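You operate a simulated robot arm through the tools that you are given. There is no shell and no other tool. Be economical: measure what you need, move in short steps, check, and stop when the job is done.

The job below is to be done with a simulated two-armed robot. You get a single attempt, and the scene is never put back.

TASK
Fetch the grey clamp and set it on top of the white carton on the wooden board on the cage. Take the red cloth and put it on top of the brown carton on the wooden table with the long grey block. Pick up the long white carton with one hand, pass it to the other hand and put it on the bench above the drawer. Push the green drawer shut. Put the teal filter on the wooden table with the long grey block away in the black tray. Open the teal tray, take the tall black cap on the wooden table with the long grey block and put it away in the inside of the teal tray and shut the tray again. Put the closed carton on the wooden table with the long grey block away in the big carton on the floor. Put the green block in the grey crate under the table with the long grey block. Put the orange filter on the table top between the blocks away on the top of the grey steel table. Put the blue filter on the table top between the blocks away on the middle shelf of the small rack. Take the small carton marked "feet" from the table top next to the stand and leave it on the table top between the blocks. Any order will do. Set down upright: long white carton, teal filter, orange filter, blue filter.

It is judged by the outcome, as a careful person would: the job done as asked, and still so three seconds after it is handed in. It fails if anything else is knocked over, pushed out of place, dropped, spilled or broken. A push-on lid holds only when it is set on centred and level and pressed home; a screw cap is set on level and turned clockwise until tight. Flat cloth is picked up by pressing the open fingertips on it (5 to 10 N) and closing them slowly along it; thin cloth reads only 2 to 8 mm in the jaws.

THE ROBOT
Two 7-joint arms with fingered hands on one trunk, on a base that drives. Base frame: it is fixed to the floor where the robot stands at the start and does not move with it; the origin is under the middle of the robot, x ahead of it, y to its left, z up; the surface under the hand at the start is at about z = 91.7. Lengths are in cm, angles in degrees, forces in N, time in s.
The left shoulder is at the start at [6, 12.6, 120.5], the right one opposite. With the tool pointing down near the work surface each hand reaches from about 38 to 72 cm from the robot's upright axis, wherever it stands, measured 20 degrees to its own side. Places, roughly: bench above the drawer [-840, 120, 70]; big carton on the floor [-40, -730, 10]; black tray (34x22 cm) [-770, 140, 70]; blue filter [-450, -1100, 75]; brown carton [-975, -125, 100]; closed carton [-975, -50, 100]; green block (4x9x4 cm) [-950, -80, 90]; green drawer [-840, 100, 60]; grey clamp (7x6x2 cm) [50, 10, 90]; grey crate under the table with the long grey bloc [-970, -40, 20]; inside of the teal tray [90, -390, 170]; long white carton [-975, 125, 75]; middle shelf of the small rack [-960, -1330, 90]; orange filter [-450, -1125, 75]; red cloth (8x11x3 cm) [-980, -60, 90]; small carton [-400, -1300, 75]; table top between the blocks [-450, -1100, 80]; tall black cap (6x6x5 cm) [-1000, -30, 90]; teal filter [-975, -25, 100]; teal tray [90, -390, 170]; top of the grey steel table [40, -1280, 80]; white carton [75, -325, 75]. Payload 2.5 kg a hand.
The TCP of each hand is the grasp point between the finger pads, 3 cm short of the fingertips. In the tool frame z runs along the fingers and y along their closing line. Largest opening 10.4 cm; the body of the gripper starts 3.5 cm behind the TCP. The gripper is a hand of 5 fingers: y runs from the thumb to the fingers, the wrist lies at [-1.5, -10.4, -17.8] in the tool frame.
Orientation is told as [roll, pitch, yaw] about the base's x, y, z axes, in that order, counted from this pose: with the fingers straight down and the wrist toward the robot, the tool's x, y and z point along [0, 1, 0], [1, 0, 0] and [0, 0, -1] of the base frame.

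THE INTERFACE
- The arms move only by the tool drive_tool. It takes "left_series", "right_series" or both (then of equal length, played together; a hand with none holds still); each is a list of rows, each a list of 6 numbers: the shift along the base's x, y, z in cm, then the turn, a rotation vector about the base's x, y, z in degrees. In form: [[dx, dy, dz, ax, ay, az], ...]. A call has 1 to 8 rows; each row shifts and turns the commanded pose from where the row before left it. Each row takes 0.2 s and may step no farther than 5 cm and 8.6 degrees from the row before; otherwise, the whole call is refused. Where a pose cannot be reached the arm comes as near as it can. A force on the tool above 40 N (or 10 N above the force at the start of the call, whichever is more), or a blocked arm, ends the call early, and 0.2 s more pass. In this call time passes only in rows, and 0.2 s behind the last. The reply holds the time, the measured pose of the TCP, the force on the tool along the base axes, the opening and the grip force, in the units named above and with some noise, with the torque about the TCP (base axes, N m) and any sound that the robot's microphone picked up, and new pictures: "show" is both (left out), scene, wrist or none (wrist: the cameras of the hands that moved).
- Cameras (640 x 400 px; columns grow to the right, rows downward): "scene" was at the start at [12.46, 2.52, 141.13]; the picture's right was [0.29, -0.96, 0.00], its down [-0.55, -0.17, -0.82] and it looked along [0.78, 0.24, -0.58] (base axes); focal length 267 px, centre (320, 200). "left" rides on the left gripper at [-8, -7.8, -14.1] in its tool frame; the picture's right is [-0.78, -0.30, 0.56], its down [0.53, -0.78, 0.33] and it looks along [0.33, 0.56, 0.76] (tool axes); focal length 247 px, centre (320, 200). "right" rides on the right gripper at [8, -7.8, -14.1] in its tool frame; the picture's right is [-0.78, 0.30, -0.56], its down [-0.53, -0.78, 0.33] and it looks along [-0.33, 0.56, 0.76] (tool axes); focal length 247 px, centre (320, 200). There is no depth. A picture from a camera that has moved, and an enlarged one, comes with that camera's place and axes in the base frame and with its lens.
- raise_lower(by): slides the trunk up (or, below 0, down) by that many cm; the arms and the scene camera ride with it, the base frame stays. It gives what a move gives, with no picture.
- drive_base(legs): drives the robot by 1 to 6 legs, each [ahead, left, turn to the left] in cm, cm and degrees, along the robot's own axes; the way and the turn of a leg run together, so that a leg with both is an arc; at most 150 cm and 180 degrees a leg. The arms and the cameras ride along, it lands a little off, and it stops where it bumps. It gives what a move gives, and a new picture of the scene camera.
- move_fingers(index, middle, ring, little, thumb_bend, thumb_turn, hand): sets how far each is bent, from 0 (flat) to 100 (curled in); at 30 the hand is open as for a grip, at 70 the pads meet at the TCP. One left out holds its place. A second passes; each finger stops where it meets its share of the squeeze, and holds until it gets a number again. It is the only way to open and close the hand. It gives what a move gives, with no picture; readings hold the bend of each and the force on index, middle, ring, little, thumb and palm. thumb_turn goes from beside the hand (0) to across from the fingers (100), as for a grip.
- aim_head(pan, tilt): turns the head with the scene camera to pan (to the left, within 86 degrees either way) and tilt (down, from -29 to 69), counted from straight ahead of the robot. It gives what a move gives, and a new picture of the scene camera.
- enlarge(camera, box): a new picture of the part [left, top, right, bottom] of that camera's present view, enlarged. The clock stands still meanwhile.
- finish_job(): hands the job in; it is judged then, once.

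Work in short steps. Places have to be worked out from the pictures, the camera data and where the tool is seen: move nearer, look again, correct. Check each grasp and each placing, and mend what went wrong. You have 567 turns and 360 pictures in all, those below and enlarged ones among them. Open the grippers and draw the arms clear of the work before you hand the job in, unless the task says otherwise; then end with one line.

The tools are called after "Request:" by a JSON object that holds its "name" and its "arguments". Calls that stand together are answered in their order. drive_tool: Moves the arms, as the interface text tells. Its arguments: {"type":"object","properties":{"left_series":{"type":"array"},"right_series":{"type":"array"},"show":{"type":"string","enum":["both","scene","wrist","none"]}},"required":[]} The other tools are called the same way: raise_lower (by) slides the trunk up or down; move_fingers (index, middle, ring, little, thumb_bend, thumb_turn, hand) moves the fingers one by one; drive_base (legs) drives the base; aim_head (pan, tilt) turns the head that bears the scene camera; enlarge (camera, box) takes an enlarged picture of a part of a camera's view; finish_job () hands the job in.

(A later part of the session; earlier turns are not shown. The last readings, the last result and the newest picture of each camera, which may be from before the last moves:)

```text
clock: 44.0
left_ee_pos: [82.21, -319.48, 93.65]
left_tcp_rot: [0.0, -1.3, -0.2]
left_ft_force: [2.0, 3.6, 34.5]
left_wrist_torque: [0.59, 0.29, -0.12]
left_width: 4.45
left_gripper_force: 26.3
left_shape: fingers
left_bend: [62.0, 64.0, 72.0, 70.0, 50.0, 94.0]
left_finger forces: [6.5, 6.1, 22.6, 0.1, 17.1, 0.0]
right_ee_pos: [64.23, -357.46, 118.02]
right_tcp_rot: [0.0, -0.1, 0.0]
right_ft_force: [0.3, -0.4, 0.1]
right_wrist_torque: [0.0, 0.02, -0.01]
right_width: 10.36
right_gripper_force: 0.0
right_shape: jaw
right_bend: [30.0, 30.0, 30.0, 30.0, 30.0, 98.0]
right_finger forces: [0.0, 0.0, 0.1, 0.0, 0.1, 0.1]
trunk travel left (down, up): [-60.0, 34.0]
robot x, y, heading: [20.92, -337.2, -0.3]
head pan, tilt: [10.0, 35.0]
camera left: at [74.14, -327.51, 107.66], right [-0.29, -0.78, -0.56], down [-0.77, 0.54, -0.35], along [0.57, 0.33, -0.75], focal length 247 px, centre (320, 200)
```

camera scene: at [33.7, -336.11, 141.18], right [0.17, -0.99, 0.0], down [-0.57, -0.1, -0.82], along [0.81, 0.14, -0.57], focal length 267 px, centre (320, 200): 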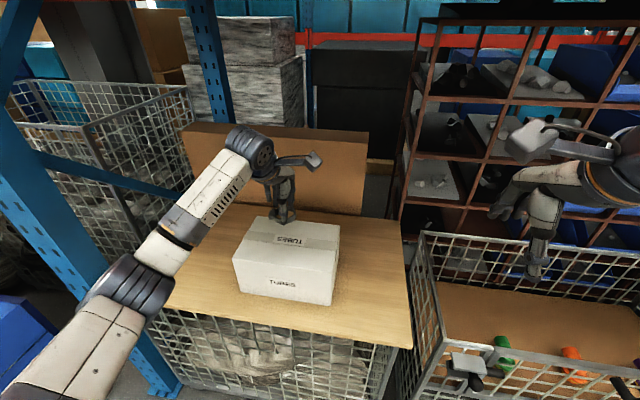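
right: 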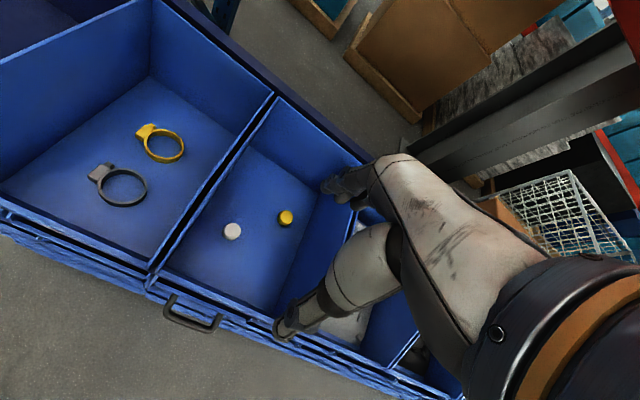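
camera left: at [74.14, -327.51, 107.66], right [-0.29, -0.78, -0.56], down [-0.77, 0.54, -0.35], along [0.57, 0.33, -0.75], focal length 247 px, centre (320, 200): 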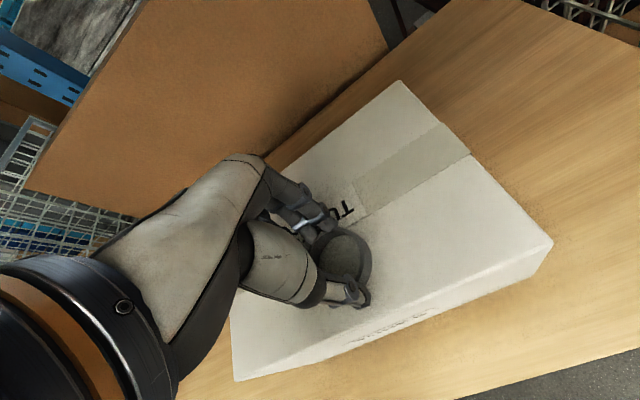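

Contact is made. I ease the load off a bit and open the fingers.

Request:
{"name": "drive_tool", "arguments": {"left_series": [[0, 0, 0.4, 0, 0, 0], [0, 0, 0.5, 0, 0, 0]], "show": "none"}}

Request:
{"name": "move_fingers", "arguments": {"hand": "left", "index": 40, "middle": 40, "ring": 40, "little": 40, "thumb_bend": 38}}

Request:
{"name": "drive_tool", "arguments": {"left_series": [[0, 0, 3, 0, 0, 0], [0, 0, 4, 0, 0, 0], [0, 0, 4, 0, 0, 0]], "show": "both"}}

```text
clock: 44.6
left_ee_pos: [82.14, -319.48, 93.77]
left_tcp_rot: [-0.1, -0.4, -0.3]
left_ft_force: [6.9, 0.3, 17.5]
left_wrist_torque: [0.39, -0.1, -0.12]
left_width: 4.44
left_gripper_force: 22.9
left_shape: fingers
left_bend: [61.0, 63.0, 71.0, 70.0, 50.0, 94.0]
left_finger forces: [8.0, 7.6, 17.0, 0.0, 14.3, 0.1]
right_ee_pos: [64.3, -357.46, 117.94]
right_tcp_rot: [0.0, -0.1, -0.1]
right_ft_force: [0.1, -0.4, 0.0]
right_wrist_torque: [0.01, -0.03, -0.03]
right_width: 10.37
right_gripper_force: 0.1
right_shape: jaw
right_bend: [30.0, 30.0, 30.0, 30.0, 30.0, 98.0]
right_finger forces: [0.0, 0.1, 0.1, 0.0, 0.0, 0.1]
trunk travel left (down, up): [-60.0, 34.0]
robot x, y, heading: [20.9, -337.6, -0.4]
head pan, tilt: [10.0, 35.0]
```

```text
clock: 45.6
left_ee_pos: [82.03, -319.21, 93.35]
left_tcp_rot: [0.0, 0.1, -0.1]
left_ft_force: [-1.1, -0.3, 3.6]
left_wrist_torque: [0.02, -0.06, -0.02]
left_width: 8.0
left_gripper_force: 1.1
left_shape: fingers
left_bend: [40.0, 41.0, 40.0, 40.0, 38.0, 97.0]
left_finger forces: [0.1, 2.8, 0.0, 0.1, 0.0, 0.0]
right_ee_pos: [64.4, -357.31, 117.89]
right_tcp_rot: [0.0, -0.1, -0.1]
right_ft_force: [-1.0, 0.1, 0.2]
right_wrist_torque: [-0.02, 0.04, 0.05]
right_width: 10.37
right_gripper_force: 0.1
right_shape: jaw
right_bend: [30.0, 30.0, 30.0, 30.0, 30.0, 98.0]
right_finger forces: [0.0, 0.0, 0.0, 0.0, 0.0, 0.0]
trunk travel left (down, up): [-60.0, 34.0]
robot x, y, heading: [21.24, -337.24, 0.1]
head pan, tilt: [10.0, 35.0]
```

```text
clock: 46.4
left_ee_pos: [81.95, -319.27, 104.58]
left_tcp_rot: [0.0, 0.1, -0.2]
left_ft_force: [0.4, 0.3, -0.5]
left_wrist_torque: [-0.02, 0.01, 0.02]
left_width: 8.0
left_gripper_force: 0.0
left_shape: fingers
left_bend: [40.0, 40.0, 40.0, 40.0, 38.0, 97.0]
left_finger forces: [0.0, 0.0, 0.0, 0.1, 0.0, 0.0]
right_ee_pos: [64.49, -357.37, 117.86]
right_tcp_rot: [0.0, -0.1, 0.0]
right_ft_force: [-0.1, 0.9, -0.6]
right_wrist_torque: [-0.03, 0.0, 0.0]
right_width: 10.37
right_gripper_force: 0.0
right_shape: jaw
right_bend: [30.0, 30.0, 30.0, 30.0, 30.0, 98.0]
right_finger forces: [0.1, 0.0, 0.1, 0.0, 0.0, 0.1]
trunk travel left (down, up): [-60.0, 34.0]
robot x, y, heading: [20.96, -337.37, 0.0]
head pan, tilt: [10.0, 35.0]
camera scene: at [33.63, -336.12, 141.18], right [0.17, -0.99, 0.0], down [-0.56, -0.1, -0.82], along [0.81, 0.14, -0.57], focal length 267 px, centre (320, 200)
camera left: at [74.21, -327.45, 118.77], right [-0.3, -0.77, -0.56], down [-0.78, 0.54, -0.33], along [0.56, 0.33, -0.76], focal length 247 px, centre (320, 200)
```

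scene: 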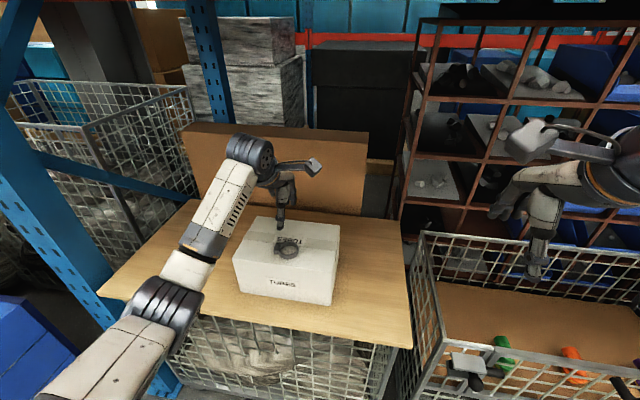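
left: 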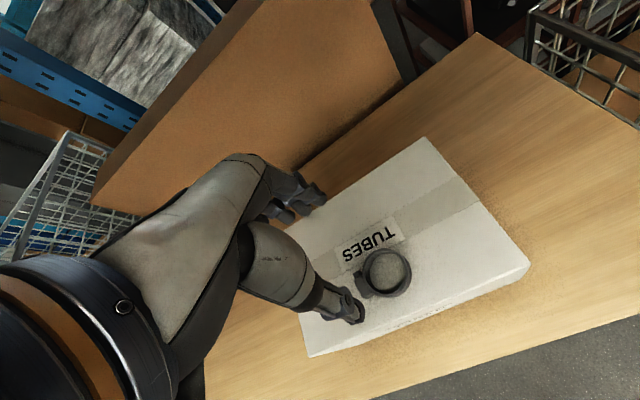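

The clamp lies flat on the carton. Next, since I'm here, I retract the arm, back off, raise the trunk and look at the teal tray at [90,-390,170].

Request:
{"name": "drive_tool", "arguments": {"left_series": [[-2, 0, 4, 0, 0, 0], [-4, 0, 3, 0, 0, 0], [-4, 0, 3, 0, 0, 0], [-4, 0, 2, 0, 0, 0], [-4, 0, 0, 0, 0, 0], [-4, 0, 0, 0, 0, 0]], "show": "none"}}

Request:
{"name": "drive_base", "arguments": {"legs": [[-45, 0, 0], [0, -50, 0]]}}

Request:
{"name": "raise_lower", "arguments": {"by": 34}}

Request:
{"name": "aim_head", "arguments": {"pan": 0, "tilt": 5}}

```text
clock: 47.8
left_ee_pos: [59.81, -319.35, 116.65]
left_tcp_rot: [0.0, 0.1, -0.1]
left_ft_force: [0.0, 0.4, -1.2]
left_wrist_torque: [0.0, -0.01, -0.01]
left_width: 8.03
left_gripper_force: 0.0
left_shape: fingers
left_bend: [40.0, 40.0, 40.0, 40.0, 38.0, 97.0]
left_finger forces: [0.0, 0.0, 0.0, 0.0, 0.1, 0.1]
right_ee_pos: [64.5, -357.36, 117.99]
right_tcp_rot: [0.0, -0.2, -0.1]
right_ft_force: [-0.3, 0.3, -0.4]
right_wrist_torque: [-0.01, 0.03, -0.03]
right_width: 10.36
right_gripper_force: 0.1
right_shape: jaw
right_bend: [30.0, 30.0, 30.0, 30.0, 30.0, 98.0]
right_finger forces: [0.0, 0.0, 0.0, 0.0, 0.0, 0.0]
trunk travel left (down, up): [-60.0, 34.0]
robot x, y, heading: [20.96, -337.26, -0.3]
head pan, tilt: [10.0, 35.0]
```

```text
clock: 53.0
left_ee_pos: [14.62, -368.81, 116.74]
left_tcp_rot: [0.0, 0.0, 0.1]
left_ft_force: [0.3, 0.9, 0.8]
left_wrist_torque: [0.0, 0.0, -0.01]
left_width: 8.03
left_gripper_force: 0.0
left_shape: fingers
left_bend: [40.0, 40.0, 40.0, 40.0, 38.0, 97.0]
left_finger forces: [0.1, 0.0, 0.1, 0.0, 0.1, 0.0]
right_ee_pos: [19.14, -407.0, 117.76]
right_tcp_rot: [-0.1, 0.1, 0.0]
right_ft_force: [0.4, 0.0, 1.0]
right_wrist_torque: [0.0, 0.04, 0.0]
right_width: 10.39
right_gripper_force: 0.0
right_shape: jaw
right_bend: [30.0, 30.0, 30.0, 30.0, 30.0, 98.0]
right_finger forces: [0.0, 0.0, 0.1, 0.1, 0.0, 0.0]
trunk travel left (down, up): [-60.0, 34.0]
robot x, y, heading: [-24.57, -387.39, -0.1]
head pan, tilt: [10.0, 35.0]
camera scene: at [-11.77, -385.7, 141.19], right [0.17, -0.98, 0.0], down [-0.56, -0.1, -0.82], along [0.81, 0.14, -0.57], focal length 267 px, centre (320, 200)
```

scene: 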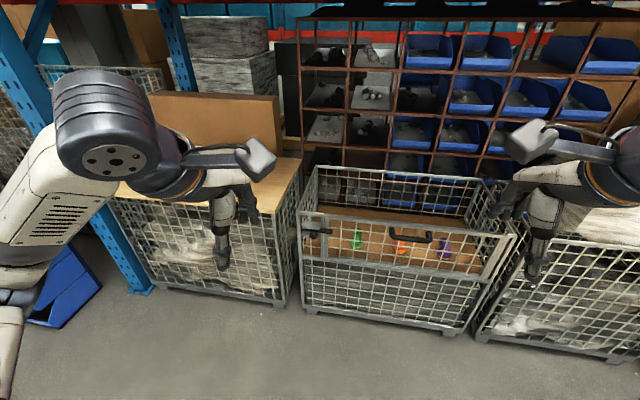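

```text
clock: 56.4
left_ee_pos: [14.52, -368.8, 150.65]
left_tcp_rot: [-0.1, 0.0, 0.1]
left_ft_force: [0.1, 0.1, 0.1]
left_wrist_torque: [-0.04, 0.01, 0.0]
left_width: 8.02
left_gripper_force: 0.0
left_shape: fingers
left_bend: [40.0, 40.0, 40.0, 40.0, 38.0, 97.0]
left_finger forces: [0.0, 0.0, 0.1, 0.1, 0.1, 0.0]
right_ee_pos: [19.04, -406.84, 151.91]
right_tcp_rot: [0.0, 0.1, 0.2]
right_ft_force: [0.3, 0.4, 0.1]
right_wrist_torque: [-0.01, -0.03, -0.02]
right_width: 10.36
right_gripper_force: 0.0
right_shape: jaw
right_bend: [30.0, 30.0, 30.0, 30.0, 30.0, 98.0]
right_finger forces: [0.0, 0.1, 0.0, 0.0, 0.0, 0.1]
trunk travel left (down, up): [-94.0, 0.0]
robot x, y, heading: [-24.26, -387.58, 0.2]
head pan, tilt: [10.0, 35.0]
```

```text
clock: 57.3
left_ee_pos: [14.54, -368.81, 150.6]
left_tcp_rot: [0.0, 0.0, 0.1]
left_ft_force: [-1.1, -0.6, -0.2]
left_wrist_torque: [-0.04, -0.01, 0.01]
left_width: 8.01
left_gripper_force: 0.1
left_shape: fingers
left_bend: [40.0, 40.0, 40.0, 40.0, 38.0, 97.0]
left_finger forces: [0.0, 0.0, 0.0, 0.0, 0.1, 0.0]
right_ee_pos: [19.08, -406.76, 152.01]
right_tcp_rot: [0.0, 0.1, 0.1]
right_ft_force: [-0.5, -0.1, -0.6]
right_wrist_torque: [-0.02, 0.01, 0.01]
right_width: 10.38
right_gripper_force: 0.0
right_shape: jaw
right_bend: [30.0, 30.0, 30.0, 30.0, 30.0, 98.0]
right_finger forces: [0.1, 0.0, 0.0, 0.0, 0.0, 0.0]
trunk travel left (down, up): [-94.0, 0.0]
robot x, y, heading: [-24.79, -387.09, 0.1]
head pan, tilt: [0.0, 5.0]
camera scene: at [-11.25, -387.18, 180.0], right [0.0, -1.0, 0.0], down [-0.09, 0.0, -1.0], along [1.0, 0.0, -0.09], focal length 267 px, centre (320, 200)
```

scene: 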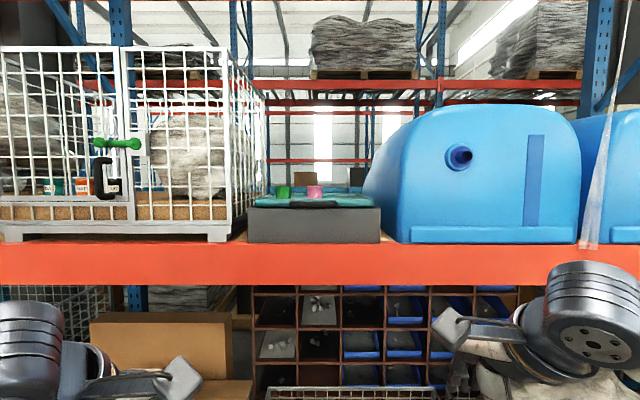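

The teal tray sits between the cage and the blue tank. I enlarge it.

Request:
{"name": "enlarge", "arguments": {"camera": "scene", "box": [230, 170, 400, 270]}}

```text
3.76 times, centred on (315, 220) of scene
camera zoom: at [-11.25, -387.18, 180.0], right [0.0, -1.0, 0.0], down [-0.09, 0.0, -1.0], along [1.0, 0.0, -0.09], focal length 1006 px, centre (339, 125)
```

zoom: 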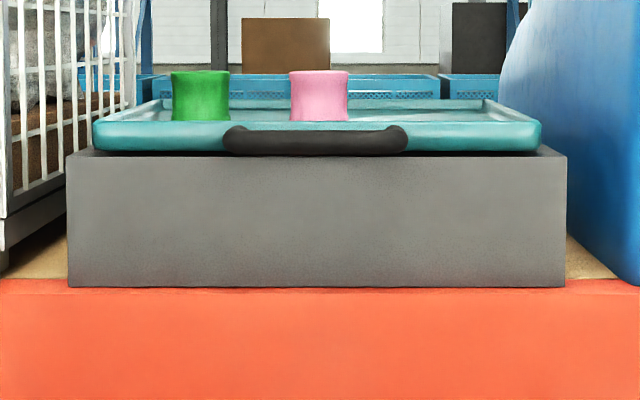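

I need a view from higher up and closer. I drive 25 cm forward while lifting the hands a bit and look down.

Request:
{"name": "drive_tool", "arguments": {"left_series": [[0, 2, 4, 0, 0, 0], [0, 2, 4, 0, 0, 0], [0, 2, 4, 0, 0, 0], [0, 2, 4, 0, 0, 0], [0, 2, 4, 0, 0, 0], [0, 2, 4, 0, 0, 0]], "right_series": [[0, -2, 4, 0, 0, 0], [0, -2, 4, 0, 0, 0], [0, -2, 4, 0, 0, 0], [0, -2, 4, 0, 0, 0], [0, -2, 4, 0, 0, 0], [0, -2, 4, 0, 0, 0]], "show": "none"}}

Request:
{"name": "drive_base", "arguments": {"legs": [[30, 0, 0]]}}

Request:
{"name": "aim_head", "arguments": {"pan": 0, "tilt": 15}}

```text
clock: 58.7
left_ee_pos: [14.47, -357.08, 174.72]
left_tcp_rot: [0.1, 0.0, 0.0]
left_ft_force: [0.0, -0.1, -0.7]
left_wrist_torque: [0.01, -0.01, 0.0]
left_width: 8.03
left_gripper_force: 0.0
left_shape: fingers
left_bend: [40.0, 40.0, 40.0, 40.0, 38.0, 97.0]
left_finger forces: [0.1, 0.1, 0.1, 0.1, 0.1, 0.0]
right_ee_pos: [18.97, -418.74, 175.94]
right_tcp_rot: [-0.1, -0.1, 0.1]
right_ft_force: [0.1, -1.2, 0.2]
right_wrist_torque: [0.02, -0.02, -0.01]
right_width: 10.37
right_gripper_force: 0.1
right_shape: jaw
right_bend: [30.0, 30.0, 30.0, 30.0, 30.0, 98.0]
right_finger forces: [0.1, 0.0, 0.0, 0.0, 0.0, 0.0]
trunk travel left (down, up): [-94.0, 0.0]
robot x, y, heading: [-24.62, -387.46, 0.3]
head pan, tilt: [0.0, 5.0]
```

```text
clock: 60.8
left_ee_pos: [44.03, -357.14, 174.62]
left_tcp_rot: [-0.1, -0.1, 0.0]
left_ft_force: [-0.6, 1.5, -0.1]
left_wrist_torque: [-0.03, -0.02, -0.01]
left_width: 8.03
left_gripper_force: 0.0
left_shape: fingers
left_bend: [40.0, 40.0, 40.0, 40.0, 38.0, 97.0]
left_finger forces: [0.0, 0.0, 0.1, 0.1, 0.0, 0.0]
right_ee_pos: [48.6, -418.81, 175.95]
right_tcp_rot: [-0.1, -0.1, 0.0]
right_ft_force: [-0.7, 0.2, 0.2]
right_wrist_torque: [-0.03, -0.02, -0.02]
right_width: 10.37
right_gripper_force: 0.2
right_shape: jaw
right_bend: [30.0, 30.0, 30.0, 30.0, 30.0, 98.0]
right_finger forces: [0.0, 0.1, 0.0, 0.0, 0.0, 0.0]
trunk travel left (down, up): [-94.0, 0.0]
robot x, y, heading: [5.48, -387.27, -0.1]
head pan, tilt: [0.0, 5.0]
camera scene: at [18.31, -387.18, 180.02], right [0.0, -1.0, 0.0], down [-0.09, 0.0, -1.0], along [1.0, 0.0, -0.09], focal length 267 px, centre (320, 200)
```

scene: 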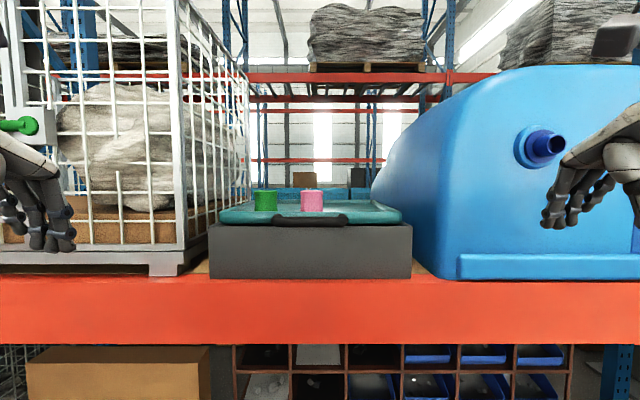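

```text
clock: 61.5
left_ee_pos: [44.37, -357.02, 174.49]
left_tcp_rot: [0.0, 0.0, 0.0]
left_ft_force: [-0.1, -0.5, 0.4]
left_wrist_torque: [-0.01, 0.01, -0.01]
left_width: 8.01
left_gripper_force: 0.0
left_shape: fingers
left_bend: [40.0, 40.0, 40.0, 40.0, 38.0, 97.0]
left_finger forces: [0.0, 0.0, 0.0, 0.0, 0.1, 0.0]
right_ee_pos: [48.7, -418.78, 175.81]
right_tcp_rot: [0.0, -0.1, 0.1]
right_ft_force: [1.0, 0.0, -0.6]
right_wrist_torque: [-0.02, 0.06, 0.02]
right_width: 10.38
right_gripper_force: 0.0
right_shape: jaw
right_bend: [30.0, 30.0, 30.0, 30.0, 30.0, 98.0]
right_finger forces: [0.0, 0.0, 0.1, 0.0, 0.0, 0.0]
trunk travel left (down, up): [-94.0, 0.0]
robot x, y, heading: [4.98, -387.23, 0.1]
head pan, tilt: [0.0, 15.0]
camera scene: at [18.68, -387.18, 178.38], right [0.0, -1.0, 0.0], down [-0.26, 0.0, -0.97], along [0.97, 0.0, -0.26], focal length 267 px, centre (320, 200)
```

scene: 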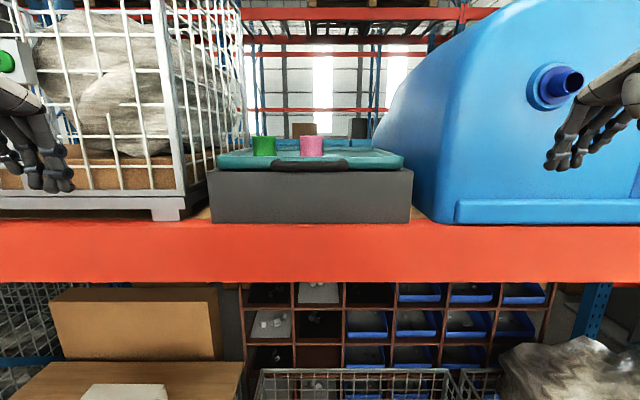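

The grey box front is at x≈76, shelf z≈158, the tray rim at about z 170–173. I bring the left hand above the tray front so that its camera looks down into it.

Request:
{"name": "drive_tool", "arguments": {"left_series": [[2, -2, 4, 0, 0, 0], [2, -2, 4, 0, 0, 0], [2, -3, 3, 0, 0, 0], [2, -4, 1, 0, 0, 0], [2, -4, 1, 0, 0, 0], [3, -4, 0, 0, 0, 0], [3, -4, 0, 0, 0, 0], [3, -4, 0, 0, 0, 0]], "show": "none"}}

Request:
{"name": "drive_tool", "arguments": {"left_series": [[3, -3, 0, 0, 0, 0], [2, -3, 0, 0, 0, 0]], "show": "both"}}

```text
clock: 63.3
left_ee_pos: [54.35, -379.42, 177.59]
left_tcp_rot: [0.0, 0.0, 0.0]
left_ft_force: [-0.2, -0.2, 0.2]
left_wrist_torque: [-0.02, 0.02, 0.03]
left_width: 8.04
left_gripper_force: 0.0
left_shape: fingers
left_bend: [40.0, 40.0, 40.0, 40.0, 38.0, 97.0]
left_finger forces: [0.0, 0.0, 0.0, 0.0, 0.1, 0.0]
left hand out of reach, approached as far as the arm can: row 2, 3, 4, 5, 6, 7, 8
right_ee_pos: [48.73, -419.12, 175.98]
right_tcp_rot: [0.1, 0.0, -0.1]
right_ft_force: [0.0, -0.6, -0.6]
right_wrist_torque: [-0.01, 0.06, -0.02]
right_width: 10.39
right_gripper_force: 0.0
right_shape: jaw
right_bend: [30.0, 30.0, 30.0, 30.0, 30.0, 98.0]
right_finger forces: [0.0, 0.1, 0.1, 0.0, 0.0, 0.1]
trunk travel left (down, up): [-94.0, 0.0]
robot x, y, heading: [5.13, -387.09, 0.1]
head pan, tilt: [0.0, 15.0]
```

```text
clock: 63.9
left_ee_pos: [55.89, -382.28, 175.42]
left_tcp_rot: [-0.1, 0.0, 0.0]
left_ft_force: [-0.2, -0.2, -0.5]
left_wrist_torque: [0.0, -0.03, -0.02]
left_width: 8.03
left_gripper_force: 0.0
left_shape: fingers
left_bend: [40.0, 40.0, 40.0, 40.0, 38.0, 97.0]
left_finger forces: [0.0, 0.0, 0.1, 0.0, 0.1, 0.0]
left hand out of reach, approached as far as the arm can: row 1, 2
right_ee_pos: [48.7, -418.89, 175.82]
right_tcp_rot: [0.1, -0.1, 0.0]
right_ft_force: [0.2, 0.3, 0.3]
right_wrist_torque: [0.0, -0.04, 0.0]
right_width: 10.37
right_gripper_force: 0.0
right_shape: jaw
right_bend: [30.0, 30.0, 30.0, 30.0, 30.0, 98.0]
right_finger forces: [0.0, 0.1, 0.0, 0.0, 0.0, 0.0]
trunk travel left (down, up): [-94.0, 0.0]
robot x, y, heading: [5.11, -387.29, 0.0]
head pan, tilt: [0.0, 15.0]
camera scene: at [18.62, -387.22, 178.38], right [0.0, -1.0, 0.0], down [-0.26, 0.0, -0.97], along [0.97, 0.0, -0.26], focal length 267 px, centre (320, 200)
camera left: at [48.14, -390.39, 189.64], right [-0.3, -0.78, -0.56], down [-0.78, 0.54, -0.33], along [0.56, 0.33, -0.76], focal length 247 px, centre (320, 200)
```

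scene: 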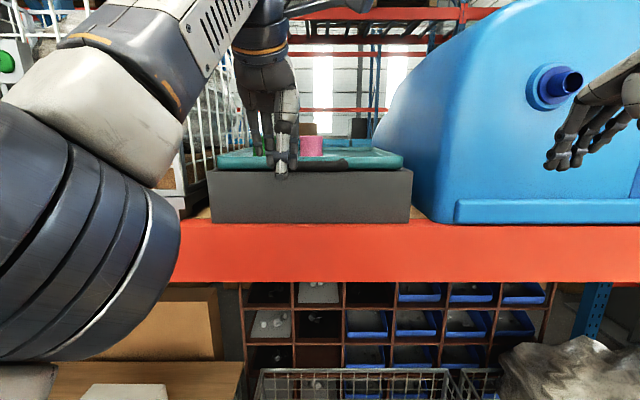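
left: 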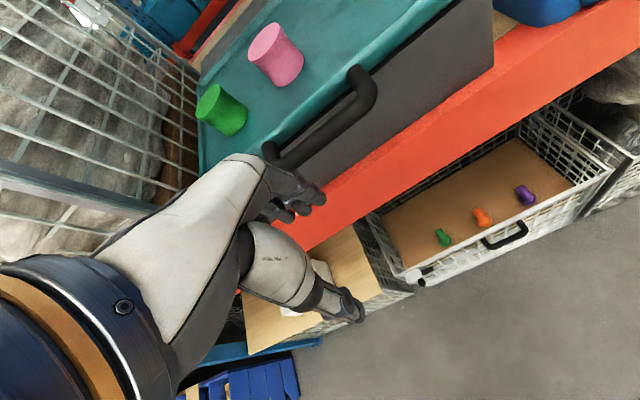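

The tray is a shallow open tray with a black bow handle at its front, carrying a green and a pink cup. I enlarge to see how it opens.

Request:
{"name": "enlarge", "arguments": {"camera": "left", "box": [180, 0, 500, 200]}}

Request:
{"name": "enlarge", "arguments": {"camera": "scene", "box": [200, 120, 430, 240]}}

```text
2.00 times, centred on (340, 100) of left
camera zoom: at [48.14, -390.39, 189.64], right [-0.3, -0.78, -0.56], down [-0.78, 0.54, -0.33], along [0.56, 0.33, -0.76], focal length 494 px, centre (280, 400)
```

zoom: 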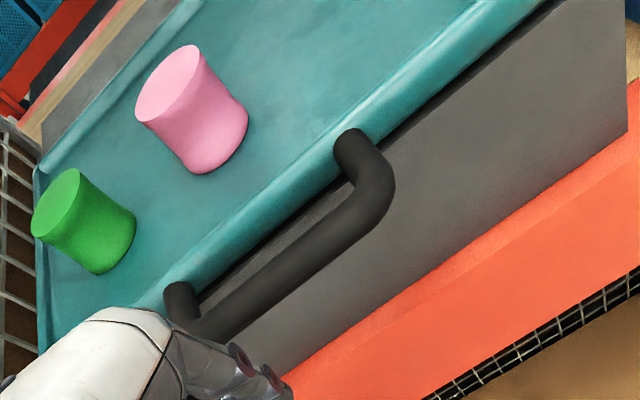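

```text
2.78 times, centred on (315, 180) of scene
camera zoom: at [18.62, -387.22, 178.38], right [0.0, -1.0, 0.0], down [-0.26, 0.0, -0.97], along [0.97, 0.0, -0.26], focal length 744 px, centre (334, 256)
```

zoom: 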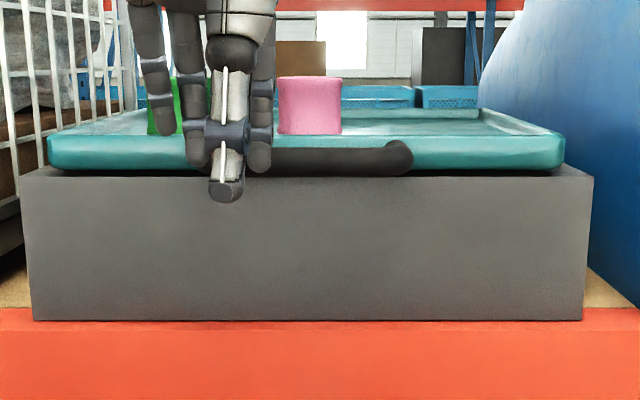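

The tray is a slide-out tray pulled by the bow handle along −x; I'll do it when I come with the cap. I back out, bring the hands to a carrying pose and turn to see the way to the tables at x≈−975.

Request:
{"name": "drive_base", "arguments": {"legs": [[-40, 0, 0]]}}

Request:
{"name": "raise_lower", "arguments": {"by": -34}}

Request:
{"name": "drive_tool", "arguments": {"left_series": [[-4, 3, -3, 0, 0, 0], [-3, 4, -3, 0, 0, 0], [-3, 4, -3, 0, 0, 0], [-3, 4, -3, 0, 0, 0], [0, 3, -4, 0, 0, 0], [0, 3, -4, 0, 0, 0]], "right_series": [[0, 0, -4, 0, 0, 0], [0, 0, -4, 0, 0, 0], [0, 0, -4, 0, 0, 0], [0, 0, -4, 0, 0, 0], [0, 0, -4, 0, 0, 0], [0, 0, -4, 0, 0, 0]], "show": "none"}}

Request:
{"name": "drive_base", "arguments": {"legs": [[0, 0, 170]]}}

```text
clock: 66.4
left_ee_pos: [16.04, -382.17, 175.36]
left_tcp_rot: [0.0, 0.0, 0.2]
left_ft_force: [-0.6, 0.0, 0.2]
left_wrist_torque: [-0.02, 0.01, 0.01]
left_width: 8.05
left_gripper_force: 0.1
left_shape: fingers
left_bend: [40.0, 40.0, 40.0, 40.0, 38.0, 97.0]
left_finger forces: [0.0, 0.0, 0.0, 0.1, 0.0, 0.0]
right_ee_pos: [9.02, -418.78, 175.89]
right_tcp_rot: [-0.1, 0.0, 0.2]
right_ft_force: [0.7, 0.3, 0.0]
right_wrist_torque: [-0.04, 0.0, -0.01]
right_width: 10.38
right_gripper_force: 0.0
right_shape: jaw
right_bend: [30.0, 30.0, 30.0, 30.0, 30.0, 98.0]
right_finger forces: [0.1, 0.0, 0.0, 0.0, 0.1, 0.0]
trunk travel left (down, up): [-94.0, 0.0]
robot x, y, heading: [-34.72, -386.83, 0.2]
head pan, tilt: [0.0, 15.0]
camera scene: at [-21.18, -387.21, 178.37], right [0.0, -1.0, 0.0], down [-0.26, 0.0, -0.97], along [0.97, 0.0, -0.26], focal length 267 px, centre (320, 200)
```

scene: 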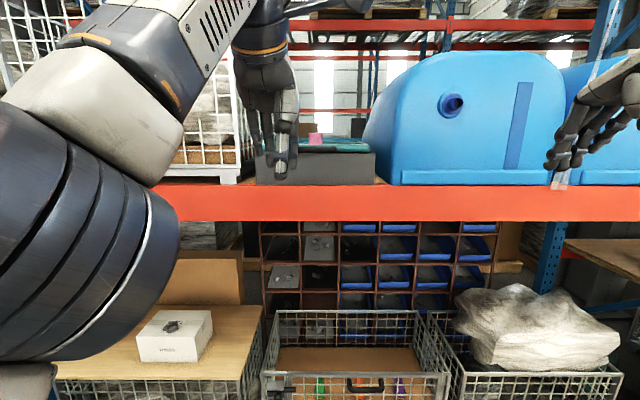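

```text
clock: 69.7
left_ee_pos: [15.99, -382.19, 141.47]
left_tcp_rot: [0.0, 0.0, 0.2]
left_ft_force: [-0.8, 0.2, 0.3]
left_wrist_torque: [0.03, -0.03, 0.01]
left_width: 8.05
left_gripper_force: 0.1
left_shape: fingers
left_bend: [40.0, 40.0, 40.0, 40.0, 38.0, 97.0]
left_finger forces: [0.1, 0.0, 0.1, 0.0, 0.0, 0.0]
right_ee_pos: [9.04, -418.77, 141.83]
right_tcp_rot: [0.0, -0.1, 0.2]
right_ft_force: [-0.1, -0.1, 0.3]
right_wrist_torque: [0.0, -0.02, 0.0]
right_width: 10.38
right_gripper_force: 0.1
right_shape: jaw
right_bend: [30.0, 30.0, 30.0, 30.0, 30.0, 98.0]
right_finger forces: [0.0, 0.0, 0.1, 0.0, 0.0, 0.1]
trunk travel left (down, up): [-60.0, 34.0]
robot x, y, heading: [-35.03, -386.98, 0.3]
head pan, tilt: [0.0, 15.0]
```

```text
refused: row 1 steps farther than a row can; nothing moved
```

```text
clock: 77.2
left_ee_pos: [-85.62, -386.02, 141.54]
left_tcp_rot: [0.0, 0.0, 173.3]
left_ft_force: [0.4, 0.6, 0.0]
left_wrist_torque: [-0.02, -0.01, -0.01]
left_width: 8.04
left_gripper_force: 0.2
left_shape: fingers
left_bend: [40.0, 40.0, 40.0, 40.0, 38.0, 97.0]
left_finger forces: [0.0, 0.0, 0.0, 0.1, 0.0, 0.0]
right_ee_pos: [-74.25, -350.58, 141.88]
right_tcp_rot: [-0.1, -0.1, 173.2]
right_ft_force: [-0.6, -0.4, 0.0]
right_wrist_torque: [-0.02, -0.04, 0.01]
right_width: 10.37
right_gripper_force: 0.0
right_shape: jaw
right_bend: [30.0, 30.0, 30.0, 30.0, 30.0, 98.0]
right_finger forces: [0.1, 0.1, 0.0, 0.1, 0.1, 0.1]
trunk travel left (down, up): [-60.0, 34.0]
robot x, y, heading: [-34.71, -387.3, 173.2]
head pan, tilt: [0.0, 15.0]
camera scene: at [-47.87, -385.69, 144.39], right [0.12, 0.99, 0.0], down [0.26, -0.03, -0.97], along [-0.96, 0.11, -0.26], focal length 267 px, centre (320, 200)
```

scene: 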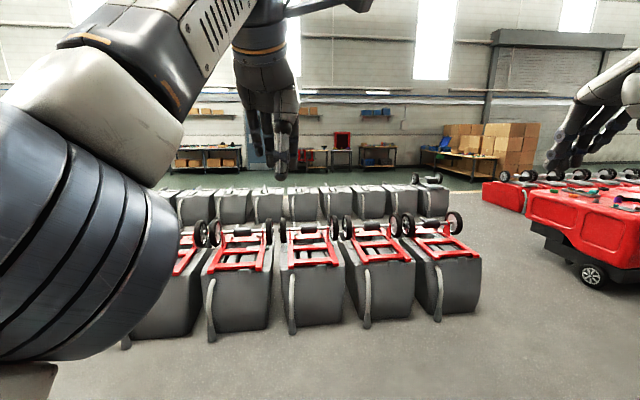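

The view toward −x shows rows of grey bins and red carts, with tables at the far wall. I tuck the arms and look to both sides for a route.

Request:
{"name": "drive_tool", "arguments": {"left_series": [[1.2, -3, -3.3, 0, 0, 0], [1.2, -3, -3.3, 0, 0, 0], [1.2, -3, -3.3, 0, 0, 0], [1.2, -3, -3.3, 0, 0, 0], [1.2, -3, -3.3, 0, 0, 0], [1.2, -3, -3.3, 0, 0, 0]], "right_series": [[0, -1, -4, 0, 0, 0], [0, -1, -4, 0, 0, 0], [0, -1, -4, 0, 0, 0], [0, -1, -4, 0, 0, 0], [0, -1, -4, 0, 0, 0], [0, -1, -4, 0, 0, 0]], "show": "none"}}

Request:
{"name": "aim_head", "arguments": {"pan": 50, "tilt": 10}}

Request:
{"name": "aim_head", "arguments": {"pan": -50, "tilt": 10}}

```text
clock: 78.6
left_ee_pos: [-78.19, -404.16, 121.54]
left_tcp_rot: [0.0, -0.1, 173.3]
left_ft_force: [0.3, 0.6, -0.7]
left_wrist_torque: [0.01, -0.02, -0.01]
left_width: 8.02
left_gripper_force: 0.1
left_shape: fingers
left_bend: [40.0, 40.0, 40.0, 40.0, 38.0, 98.0]
left_finger forces: [0.1, 0.0, 0.0, 0.1, 0.1, 0.0]
left hand out of reach, approached as far as the arm can: row 1
right_ee_pos: [-74.26, -356.62, 118.08]
right_tcp_rot: [0.0, -0.2, 173.2]
right_ft_force: [-0.1, -0.8, -0.1]
right_wrist_torque: [0.0, 0.0, -0.03]
right_width: 10.36
right_gripper_force: 0.1
right_shape: jaw
right_bend: [30.0, 30.0, 30.0, 30.0, 30.0, 98.0]
right_finger forces: [0.1, 0.1, 0.0, 0.0, 0.0, 0.1]
trunk travel left (down, up): [-60.0, 34.0]
robot x, y, heading: [-34.47, -387.69, 173.2]
head pan, tilt: [0.0, 15.0]
```

```text
clock: 79.7
left_ee_pos: [-78.22, -404.01, 121.56]
left_tcp_rot: [0.0, 0.1, 173.2]
left_ft_force: [-0.9, -0.8, 1.2]
left_wrist_torque: [-0.02, 0.01, 0.0]
left_width: 8.01
left_gripper_force: 0.2
left_shape: fingers
left_bend: [40.0, 40.0, 40.0, 40.0, 38.0, 98.0]
left_finger forces: [0.0, 0.0, 0.0, 0.0, 0.0, 0.0]
right_ee_pos: [-74.29, -356.7, 118.01]
right_tcp_rot: [0.1, -0.1, 173.3]
right_ft_force: [-0.5, -0.1, 0.1]
right_wrist_torque: [0.01, 0.01, 0.01]
right_width: 10.38
right_gripper_force: 0.0
right_shape: jaw
right_bend: [30.0, 30.0, 30.0, 30.0, 30.0, 98.0]
right_finger forces: [0.0, 0.1, 0.1, 0.0, 0.0, 0.0]
trunk travel left (down, up): [-60.0, 34.0]
robot x, y, heading: [-34.38, -387.03, 173.1]
head pan, tilt: [50.0, 10.0]
camera scene: at [-45.37, -393.15, 145.2], right [-0.68, 0.73, 0.0], down [0.13, 0.12, -0.98], along [-0.72, -0.67, -0.17], focal length 267 px, centre (320, 200)
```

scene: 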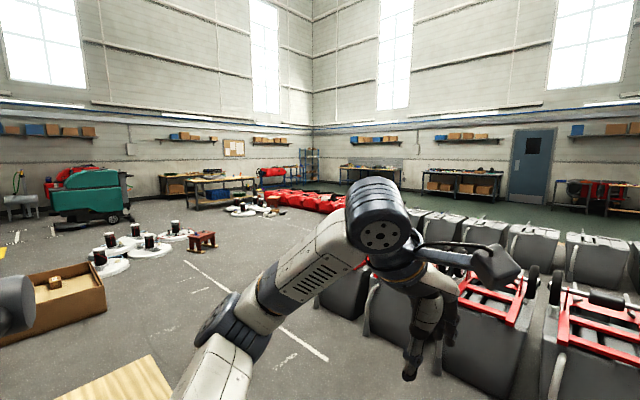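

```text
clock: 81.5
left_ee_pos: [-78.17, -404.13, 121.56]
left_tcp_rot: [0.0, 0.0, 173.2]
left_ft_force: [-0.2, 0.2, 0.4]
left_wrist_torque: [-0.02, -0.04, -0.03]
left_width: 8.06
left_gripper_force: 0.0
left_shape: fingers
left_bend: [40.0, 40.0, 40.0, 40.0, 38.0, 98.0]
left_finger forces: [0.0, 0.0, 0.0, 0.1, 0.0, 0.0]
right_ee_pos: [-74.48, -356.64, 118.01]
right_tcp_rot: [-0.2, -0.1, 173.2]
right_ft_force: [-0.9, 0.3, -0.6]
right_wrist_torque: [0.02, -0.03, 0.03]
right_width: 10.36
right_gripper_force: 0.0
right_shape: jaw
right_bend: [30.0, 30.0, 30.0, 30.0, 30.0, 98.0]
right_finger forces: [0.0, 0.0, 0.0, 0.0, 0.1, 0.1]
trunk travel left (down, up): [-60.0, 34.0]
robot x, y, heading: [-34.8, -387.31, 173.4]
head pan, tilt: [-50.0, 10.0]
camera scene: at [-43.69, -379.01, 145.2], right [0.84, 0.55, 0.0], down [0.1, -0.15, -0.98], along [-0.54, 0.82, -0.17], focal length 267 px, centre (320, 200)
```

scene: 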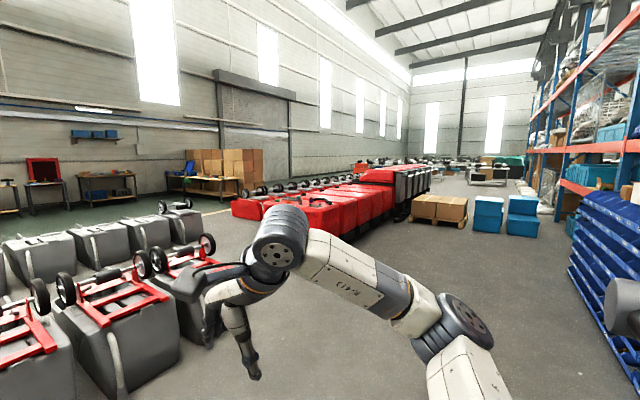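

There's a corridor between the grey bins and the red carts. I drive to its mouth around (-130,-190) and look along it.

Request:
{"name": "drive_base", "arguments": {"legs": [[55, -90, 0], [55, -95, -10]]}}

Request:
{"name": "aim_head", "arguments": {"pan": 0, "tilt": 20}}

```text
clock: 92.1
left_ee_pos: [-156.63, -195.21, 121.38]
left_tcp_rot: [-0.1, 0.0, 162.8]
left_ft_force: [0.3, 0.0, 0.5]
left_wrist_torque: [0.0, 0.03, -0.02]
left_width: 8.0
left_gripper_force: 0.1
left_shape: fingers
left_bend: [40.0, 40.0, 40.0, 40.0, 38.0, 98.0]
left_finger forces: [0.0, 0.0, 0.1, 0.1, 0.1, 0.1]
right_ee_pos: [-144.39, -149.4, 117.95]
right_tcp_rot: [0.0, -0.1, 162.8]
right_ft_force: [-0.7, -0.2, -0.7]
right_wrist_torque: [-0.02, 0.02, -0.01]
right_width: 10.38
right_gripper_force: 0.1
right_shape: jaw
right_bend: [30.0, 30.0, 30.0, 30.0, 30.0, 98.0]
right_finger forces: [0.1, 0.1, 0.1, 0.1, 0.0, 0.0]
trunk travel left (down, up): [-60.0, 34.0]
robot x, y, heading: [-110.9, -186.64, 162.7]
head pan, tilt: [-50.0, 10.0]
camera scene: at [-118.2, -176.92, 145.2], right [0.92, 0.39, 0.0], down [0.07, -0.16, -0.98], along [-0.38, 0.91, -0.17], focal length 267 px, centre (320, 200)
```

scene: 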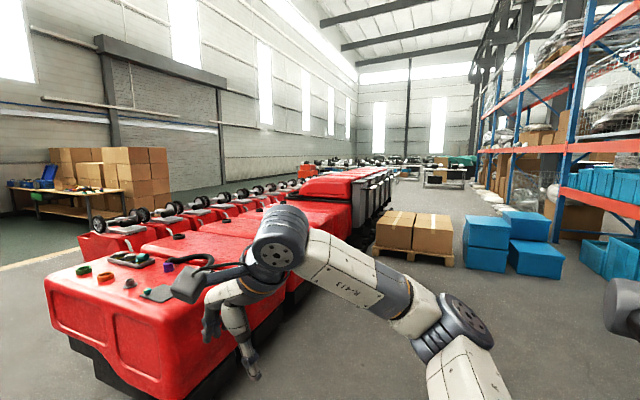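

```text
clock: 93.3
left_ee_pos: [-156.71, -195.26, 121.53]
left_tcp_rot: [0.0, 0.2, 162.8]
left_ft_force: [-0.1, 0.1, 0.2]
left_wrist_torque: [-0.01, 0.01, -0.02]
left_width: 8.06
left_gripper_force: 0.2
left_shape: fingers
left_bend: [40.0, 40.0, 40.0, 40.0, 38.0, 98.0]
left_finger forces: [0.0, 0.0, 0.1, 0.0, 0.1, 0.0]
right_ee_pos: [-144.34, -149.42, 117.92]
right_tcp_rot: [0.1, 0.0, 162.9]
right_ft_force: [0.6, 0.4, 0.8]
right_wrist_torque: [0.01, -0.01, -0.01]
right_width: 10.35
right_gripper_force: 0.0
right_shape: jaw
right_bend: [30.0, 30.0, 30.0, 30.0, 30.0, 98.0]
right_finger forces: [0.1, 0.1, 0.1, 0.0, 0.0, 0.1]
trunk travel left (down, up): [-60.0, 34.0]
robot x, y, heading: [-110.86, -186.72, 162.8]
head pan, tilt: [0.0, 20.0]
camera scene: at [-123.49, -182.75, 143.57], right [0.3, 0.95, 0.0], down [0.33, -0.1, -0.94], along [-0.9, 0.28, -0.34], focal length 267 px, centre (320, 200)
```

scene: 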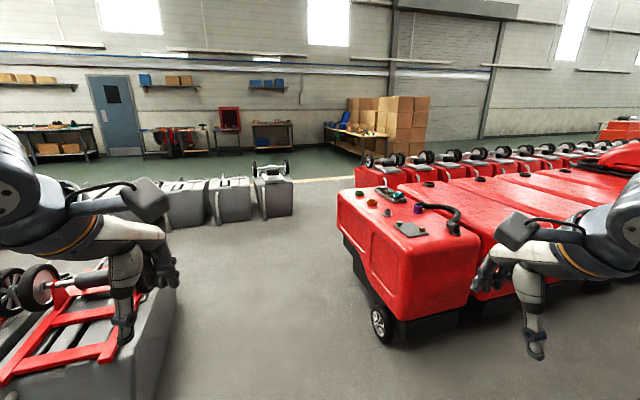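

The corridor is wide enough. I drive through it in three legs, passing the cart corner and then the back bin row.

Request:
{"name": "drive_base", "arguments": {"legs": [[113, 19, 0], [116, 13, 0], [121, -52, 0]]}}

```text
clock: 111.0
left_ee_pos: [-484.7, -66.3, 121.46]
left_tcp_rot: [0.0, 0.0, 161.1]
left_ft_force: [-0.3, -0.2, 0.2]
left_wrist_torque: [0.0, 0.02, 0.0]
left_width: 8.04
left_gripper_force: 0.1
left_shape: fingers
left_bend: [40.0, 40.0, 40.0, 40.0, 38.0, 98.0]
left_finger forces: [0.1, 0.0, 0.0, 0.0, 0.0, 0.0]
right_ee_pos: [-470.96, -20.78, 118.05]
right_tcp_rot: [-0.1, -0.1, 161.1]
right_ft_force: [-0.3, 0.0, 0.6]
right_wrist_torque: [0.02, -0.03, -0.01]
right_width: 10.41
right_gripper_force: 0.1
right_shape: jaw
right_bend: [30.0, 30.0, 30.0, 30.0, 30.0, 98.0]
right_finger forces: [0.0, 0.1, 0.0, 0.0, 0.0, 0.0]
trunk travel left (down, up): [-60.0, 34.0]
robot x, y, heading: [-438.4, -58.85, 160.7]
head pan, tilt: [0.0, 20.0]
camera scene: at [-451.1, -54.74, 143.57], right [0.33, 0.95, 0.0], down [0.32, -0.11, -0.94], along [-0.89, 0.31, -0.34], focal length 267 px, centre (320, 200)
```

scene: 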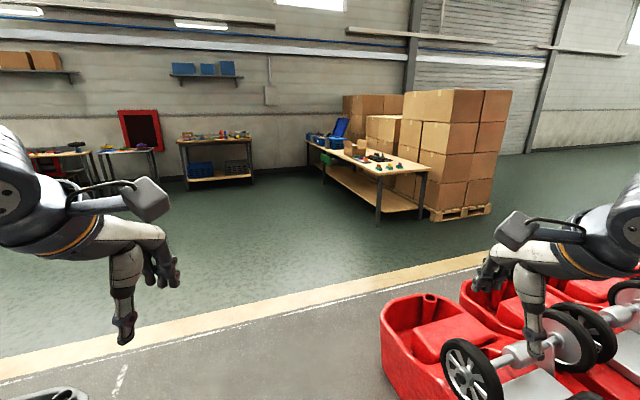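

The wooden table with small items is straight ahead-left near [-975,-70]. I drive to about (-860,-65), turning to face −x.

Request:
{"name": "drive_base", "arguments": {"legs": [[132, 48, 0], [132, 48, 0], [130, 48, 0], [0, 0, 19]]}}

Request:
{"name": "aim_head", "arguments": {"pan": 0, "tilt": 25}}

```text
clock: 132.1
left_ee_pos: [-896.41, -101.14, 121.59]
left_tcp_rot: [0.0, 0.0, -177.8]
left_ft_force: [0.1, -0.6, 0.0]
left_wrist_torque: [-0.02, 0.01, 0.0]
left_width: 8.01
left_gripper_force: 0.0
left_shape: fingers
left_bend: [40.0, 40.0, 40.0, 40.0, 38.0, 98.0]
left_finger forces: [0.0, 0.1, 0.0, 0.1, 0.1, 0.1]
right_ee_pos: [-900.15, -53.85, 117.99]
right_tcp_rot: [0.0, -0.1, -177.8]
right_ft_force: [-0.5, 0.4, 0.2]
right_wrist_torque: [-0.04, 0.03, -0.03]
right_width: 10.35
right_gripper_force: 0.0
right_shape: jaw
right_bend: [30.0, 30.0, 30.0, 30.0, 30.0, 98.0]
right_finger forces: [0.0, 0.0, 0.1, 0.0, 0.0, 0.0]
trunk travel left (down, up): [-60.0, 34.0]
robot x, y, heading: [-856.08, -77.91, -177.7]
head pan, tilt: [0.0, 20.0]
camera scene: at [-869.34, -78.37, 143.57], right [-0.04, 1.0, 0.0], down [0.34, 0.01, -0.94], along [-0.94, -0.04, -0.34], focal length 267 px, centre (320, 200)
```

scene: 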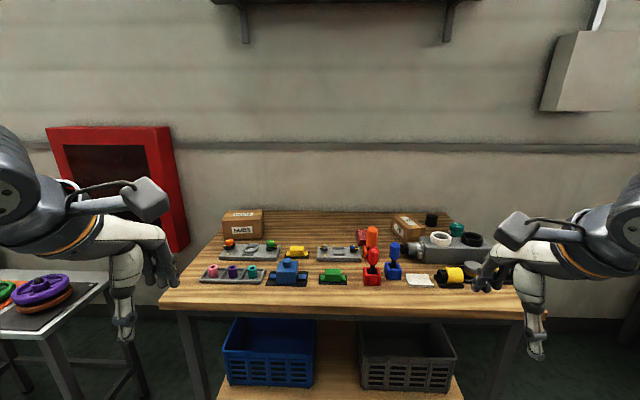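

```text
clock: 132.7
left_ee_pos: [-896.39, -101.13, 121.53]
left_tcp_rot: [0.0, 0.0, -177.9]
left_ft_force: [-0.3, -0.7, 0.1]
left_wrist_torque: [0.02, 0.0, -0.02]
left_width: 8.03
left_gripper_force: 0.1
left_shape: fingers
left_bend: [40.0, 40.0, 40.0, 40.0, 38.0, 98.0]
left_finger forces: [0.0, 0.0, 0.1, 0.0, 0.0, 0.0]
right_ee_pos: [-900.05, -53.87, 117.87]
right_tcp_rot: [0.0, -0.1, -177.7]
right_ft_force: [-0.7, 0.1, -0.4]
right_wrist_torque: [-0.02, 0.01, -0.01]
right_width: 10.37
right_gripper_force: 0.0
right_shape: jaw
right_bend: [30.0, 30.0, 30.0, 30.0, 30.0, 98.0]
right_finger forces: [0.0, 0.0, 0.0, 0.1, 0.0, 0.1]
trunk travel left (down, up): [-60.0, 34.0]
robot x, y, heading: [-855.84, -77.61, -177.9]
head pan, tilt: [0.0, 25.0]
camera scene: at [-869.24, -78.35, 142.77], right [-0.04, 1.0, 0.0], down [0.42, 0.02, -0.91], along [-0.91, -0.04, -0.42], focal length 267 px, centre (320, 200)
```

scene: 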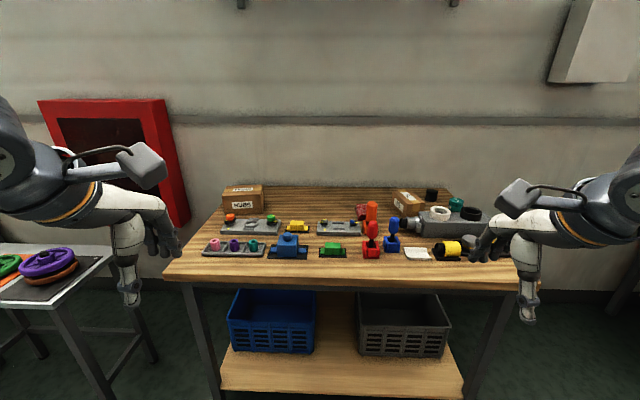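

The table is right ahead. I enlarge the work surface to identify the items.

Request:
{"name": "enlarge", "arguments": {"camera": "scene", "box": [190, 170, 350, 270]}}

Request:
{"name": "enlarge", "arguments": {"camera": "scene", "box": [340, 170, 500, 270]}}

```text
4.00 times, centred on (270, 220) of scene
camera zoom: at [-869.24, -78.35, 142.77], right [-0.04, 1.0, 0.0], down [0.42, 0.02, -0.91], along [-0.91, -0.04, -0.42], focal length 1069 px, centre (520, 120)
```

zoom: 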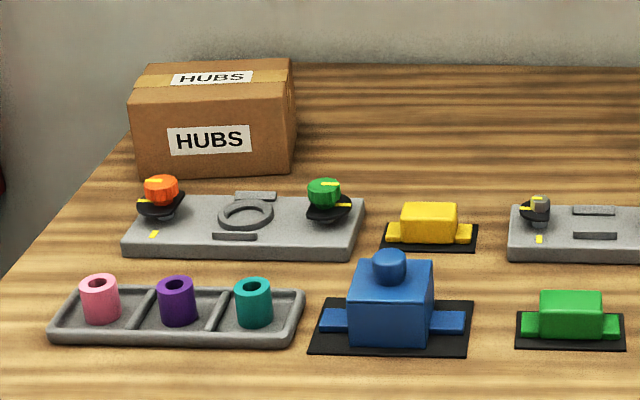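

```text
4.00 times, centred on (420, 220) of scene
camera zoom: at [-869.24, -78.35, 142.77], right [-0.04, 1.0, 0.0], down [0.42, 0.02, -0.91], along [-0.91, -0.04, -0.42], focal length 1069 px, centre (-80, 120)
```

zoom: 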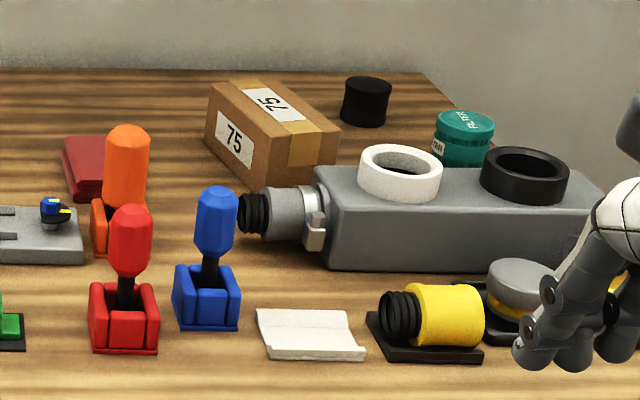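

Items identified: HUBS carton (brown), red cloth behind the orange screwdriver, "75" closed carton, green block, black cap and teal filter behind the grey block. I check how far the base extends by looking straight down.

Request:
{"name": "aim_head", "arguments": {"pan": 0, "tilt": 69}}

```text
clock: 133.8
left_ee_pos: [-896.42, -101.33, 121.49]
left_tcp_rot: [-0.1, 0.0, -177.8]
left_ft_force: [-0.5, -0.1, 0.9]
left_wrist_torque: [0.02, 0.04, -0.02]
left_width: 8.04
left_gripper_force: 0.0
left_shape: fingers
left_bend: [40.0, 40.0, 40.0, 40.0, 38.0, 98.0]
left_finger forces: [0.1, 0.0, 0.0, 0.0, 0.0, 0.1]
right_ee_pos: [-900.1, -53.86, 117.97]
right_tcp_rot: [0.1, -0.1, -177.8]
right_ft_force: [0.9, 0.4, 0.1]
right_wrist_torque: [0.01, 0.0, -0.04]
right_width: 10.39
right_gripper_force: 0.1
right_shape: jaw
right_bend: [30.0, 30.0, 30.0, 30.0, 30.0, 98.0]
right_finger forces: [0.1, 0.1, 0.1, 0.1, 0.0, 0.1]
trunk travel left (down, up): [-60.0, 34.0]
robot x, y, heading: [-856.49, -77.56, -177.5]
head pan, tilt: [0.0, 68.8]
camera scene: at [-865.63, -78.21, 136.82], right [-0.04, 1.0, 0.0], down [0.93, 0.04, -0.36], along [-0.36, -0.01, -0.93], focal length 267 px, centre (320, 200)
```

scene: 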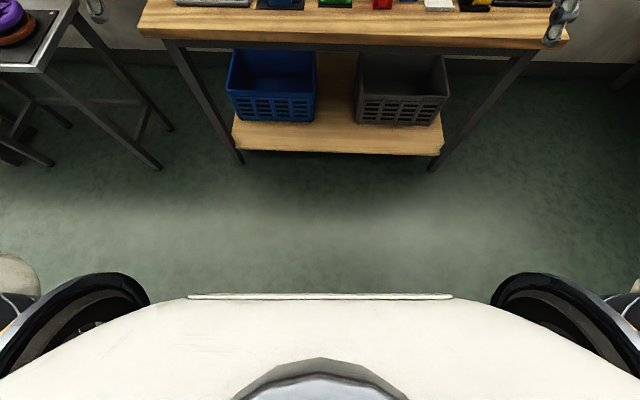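

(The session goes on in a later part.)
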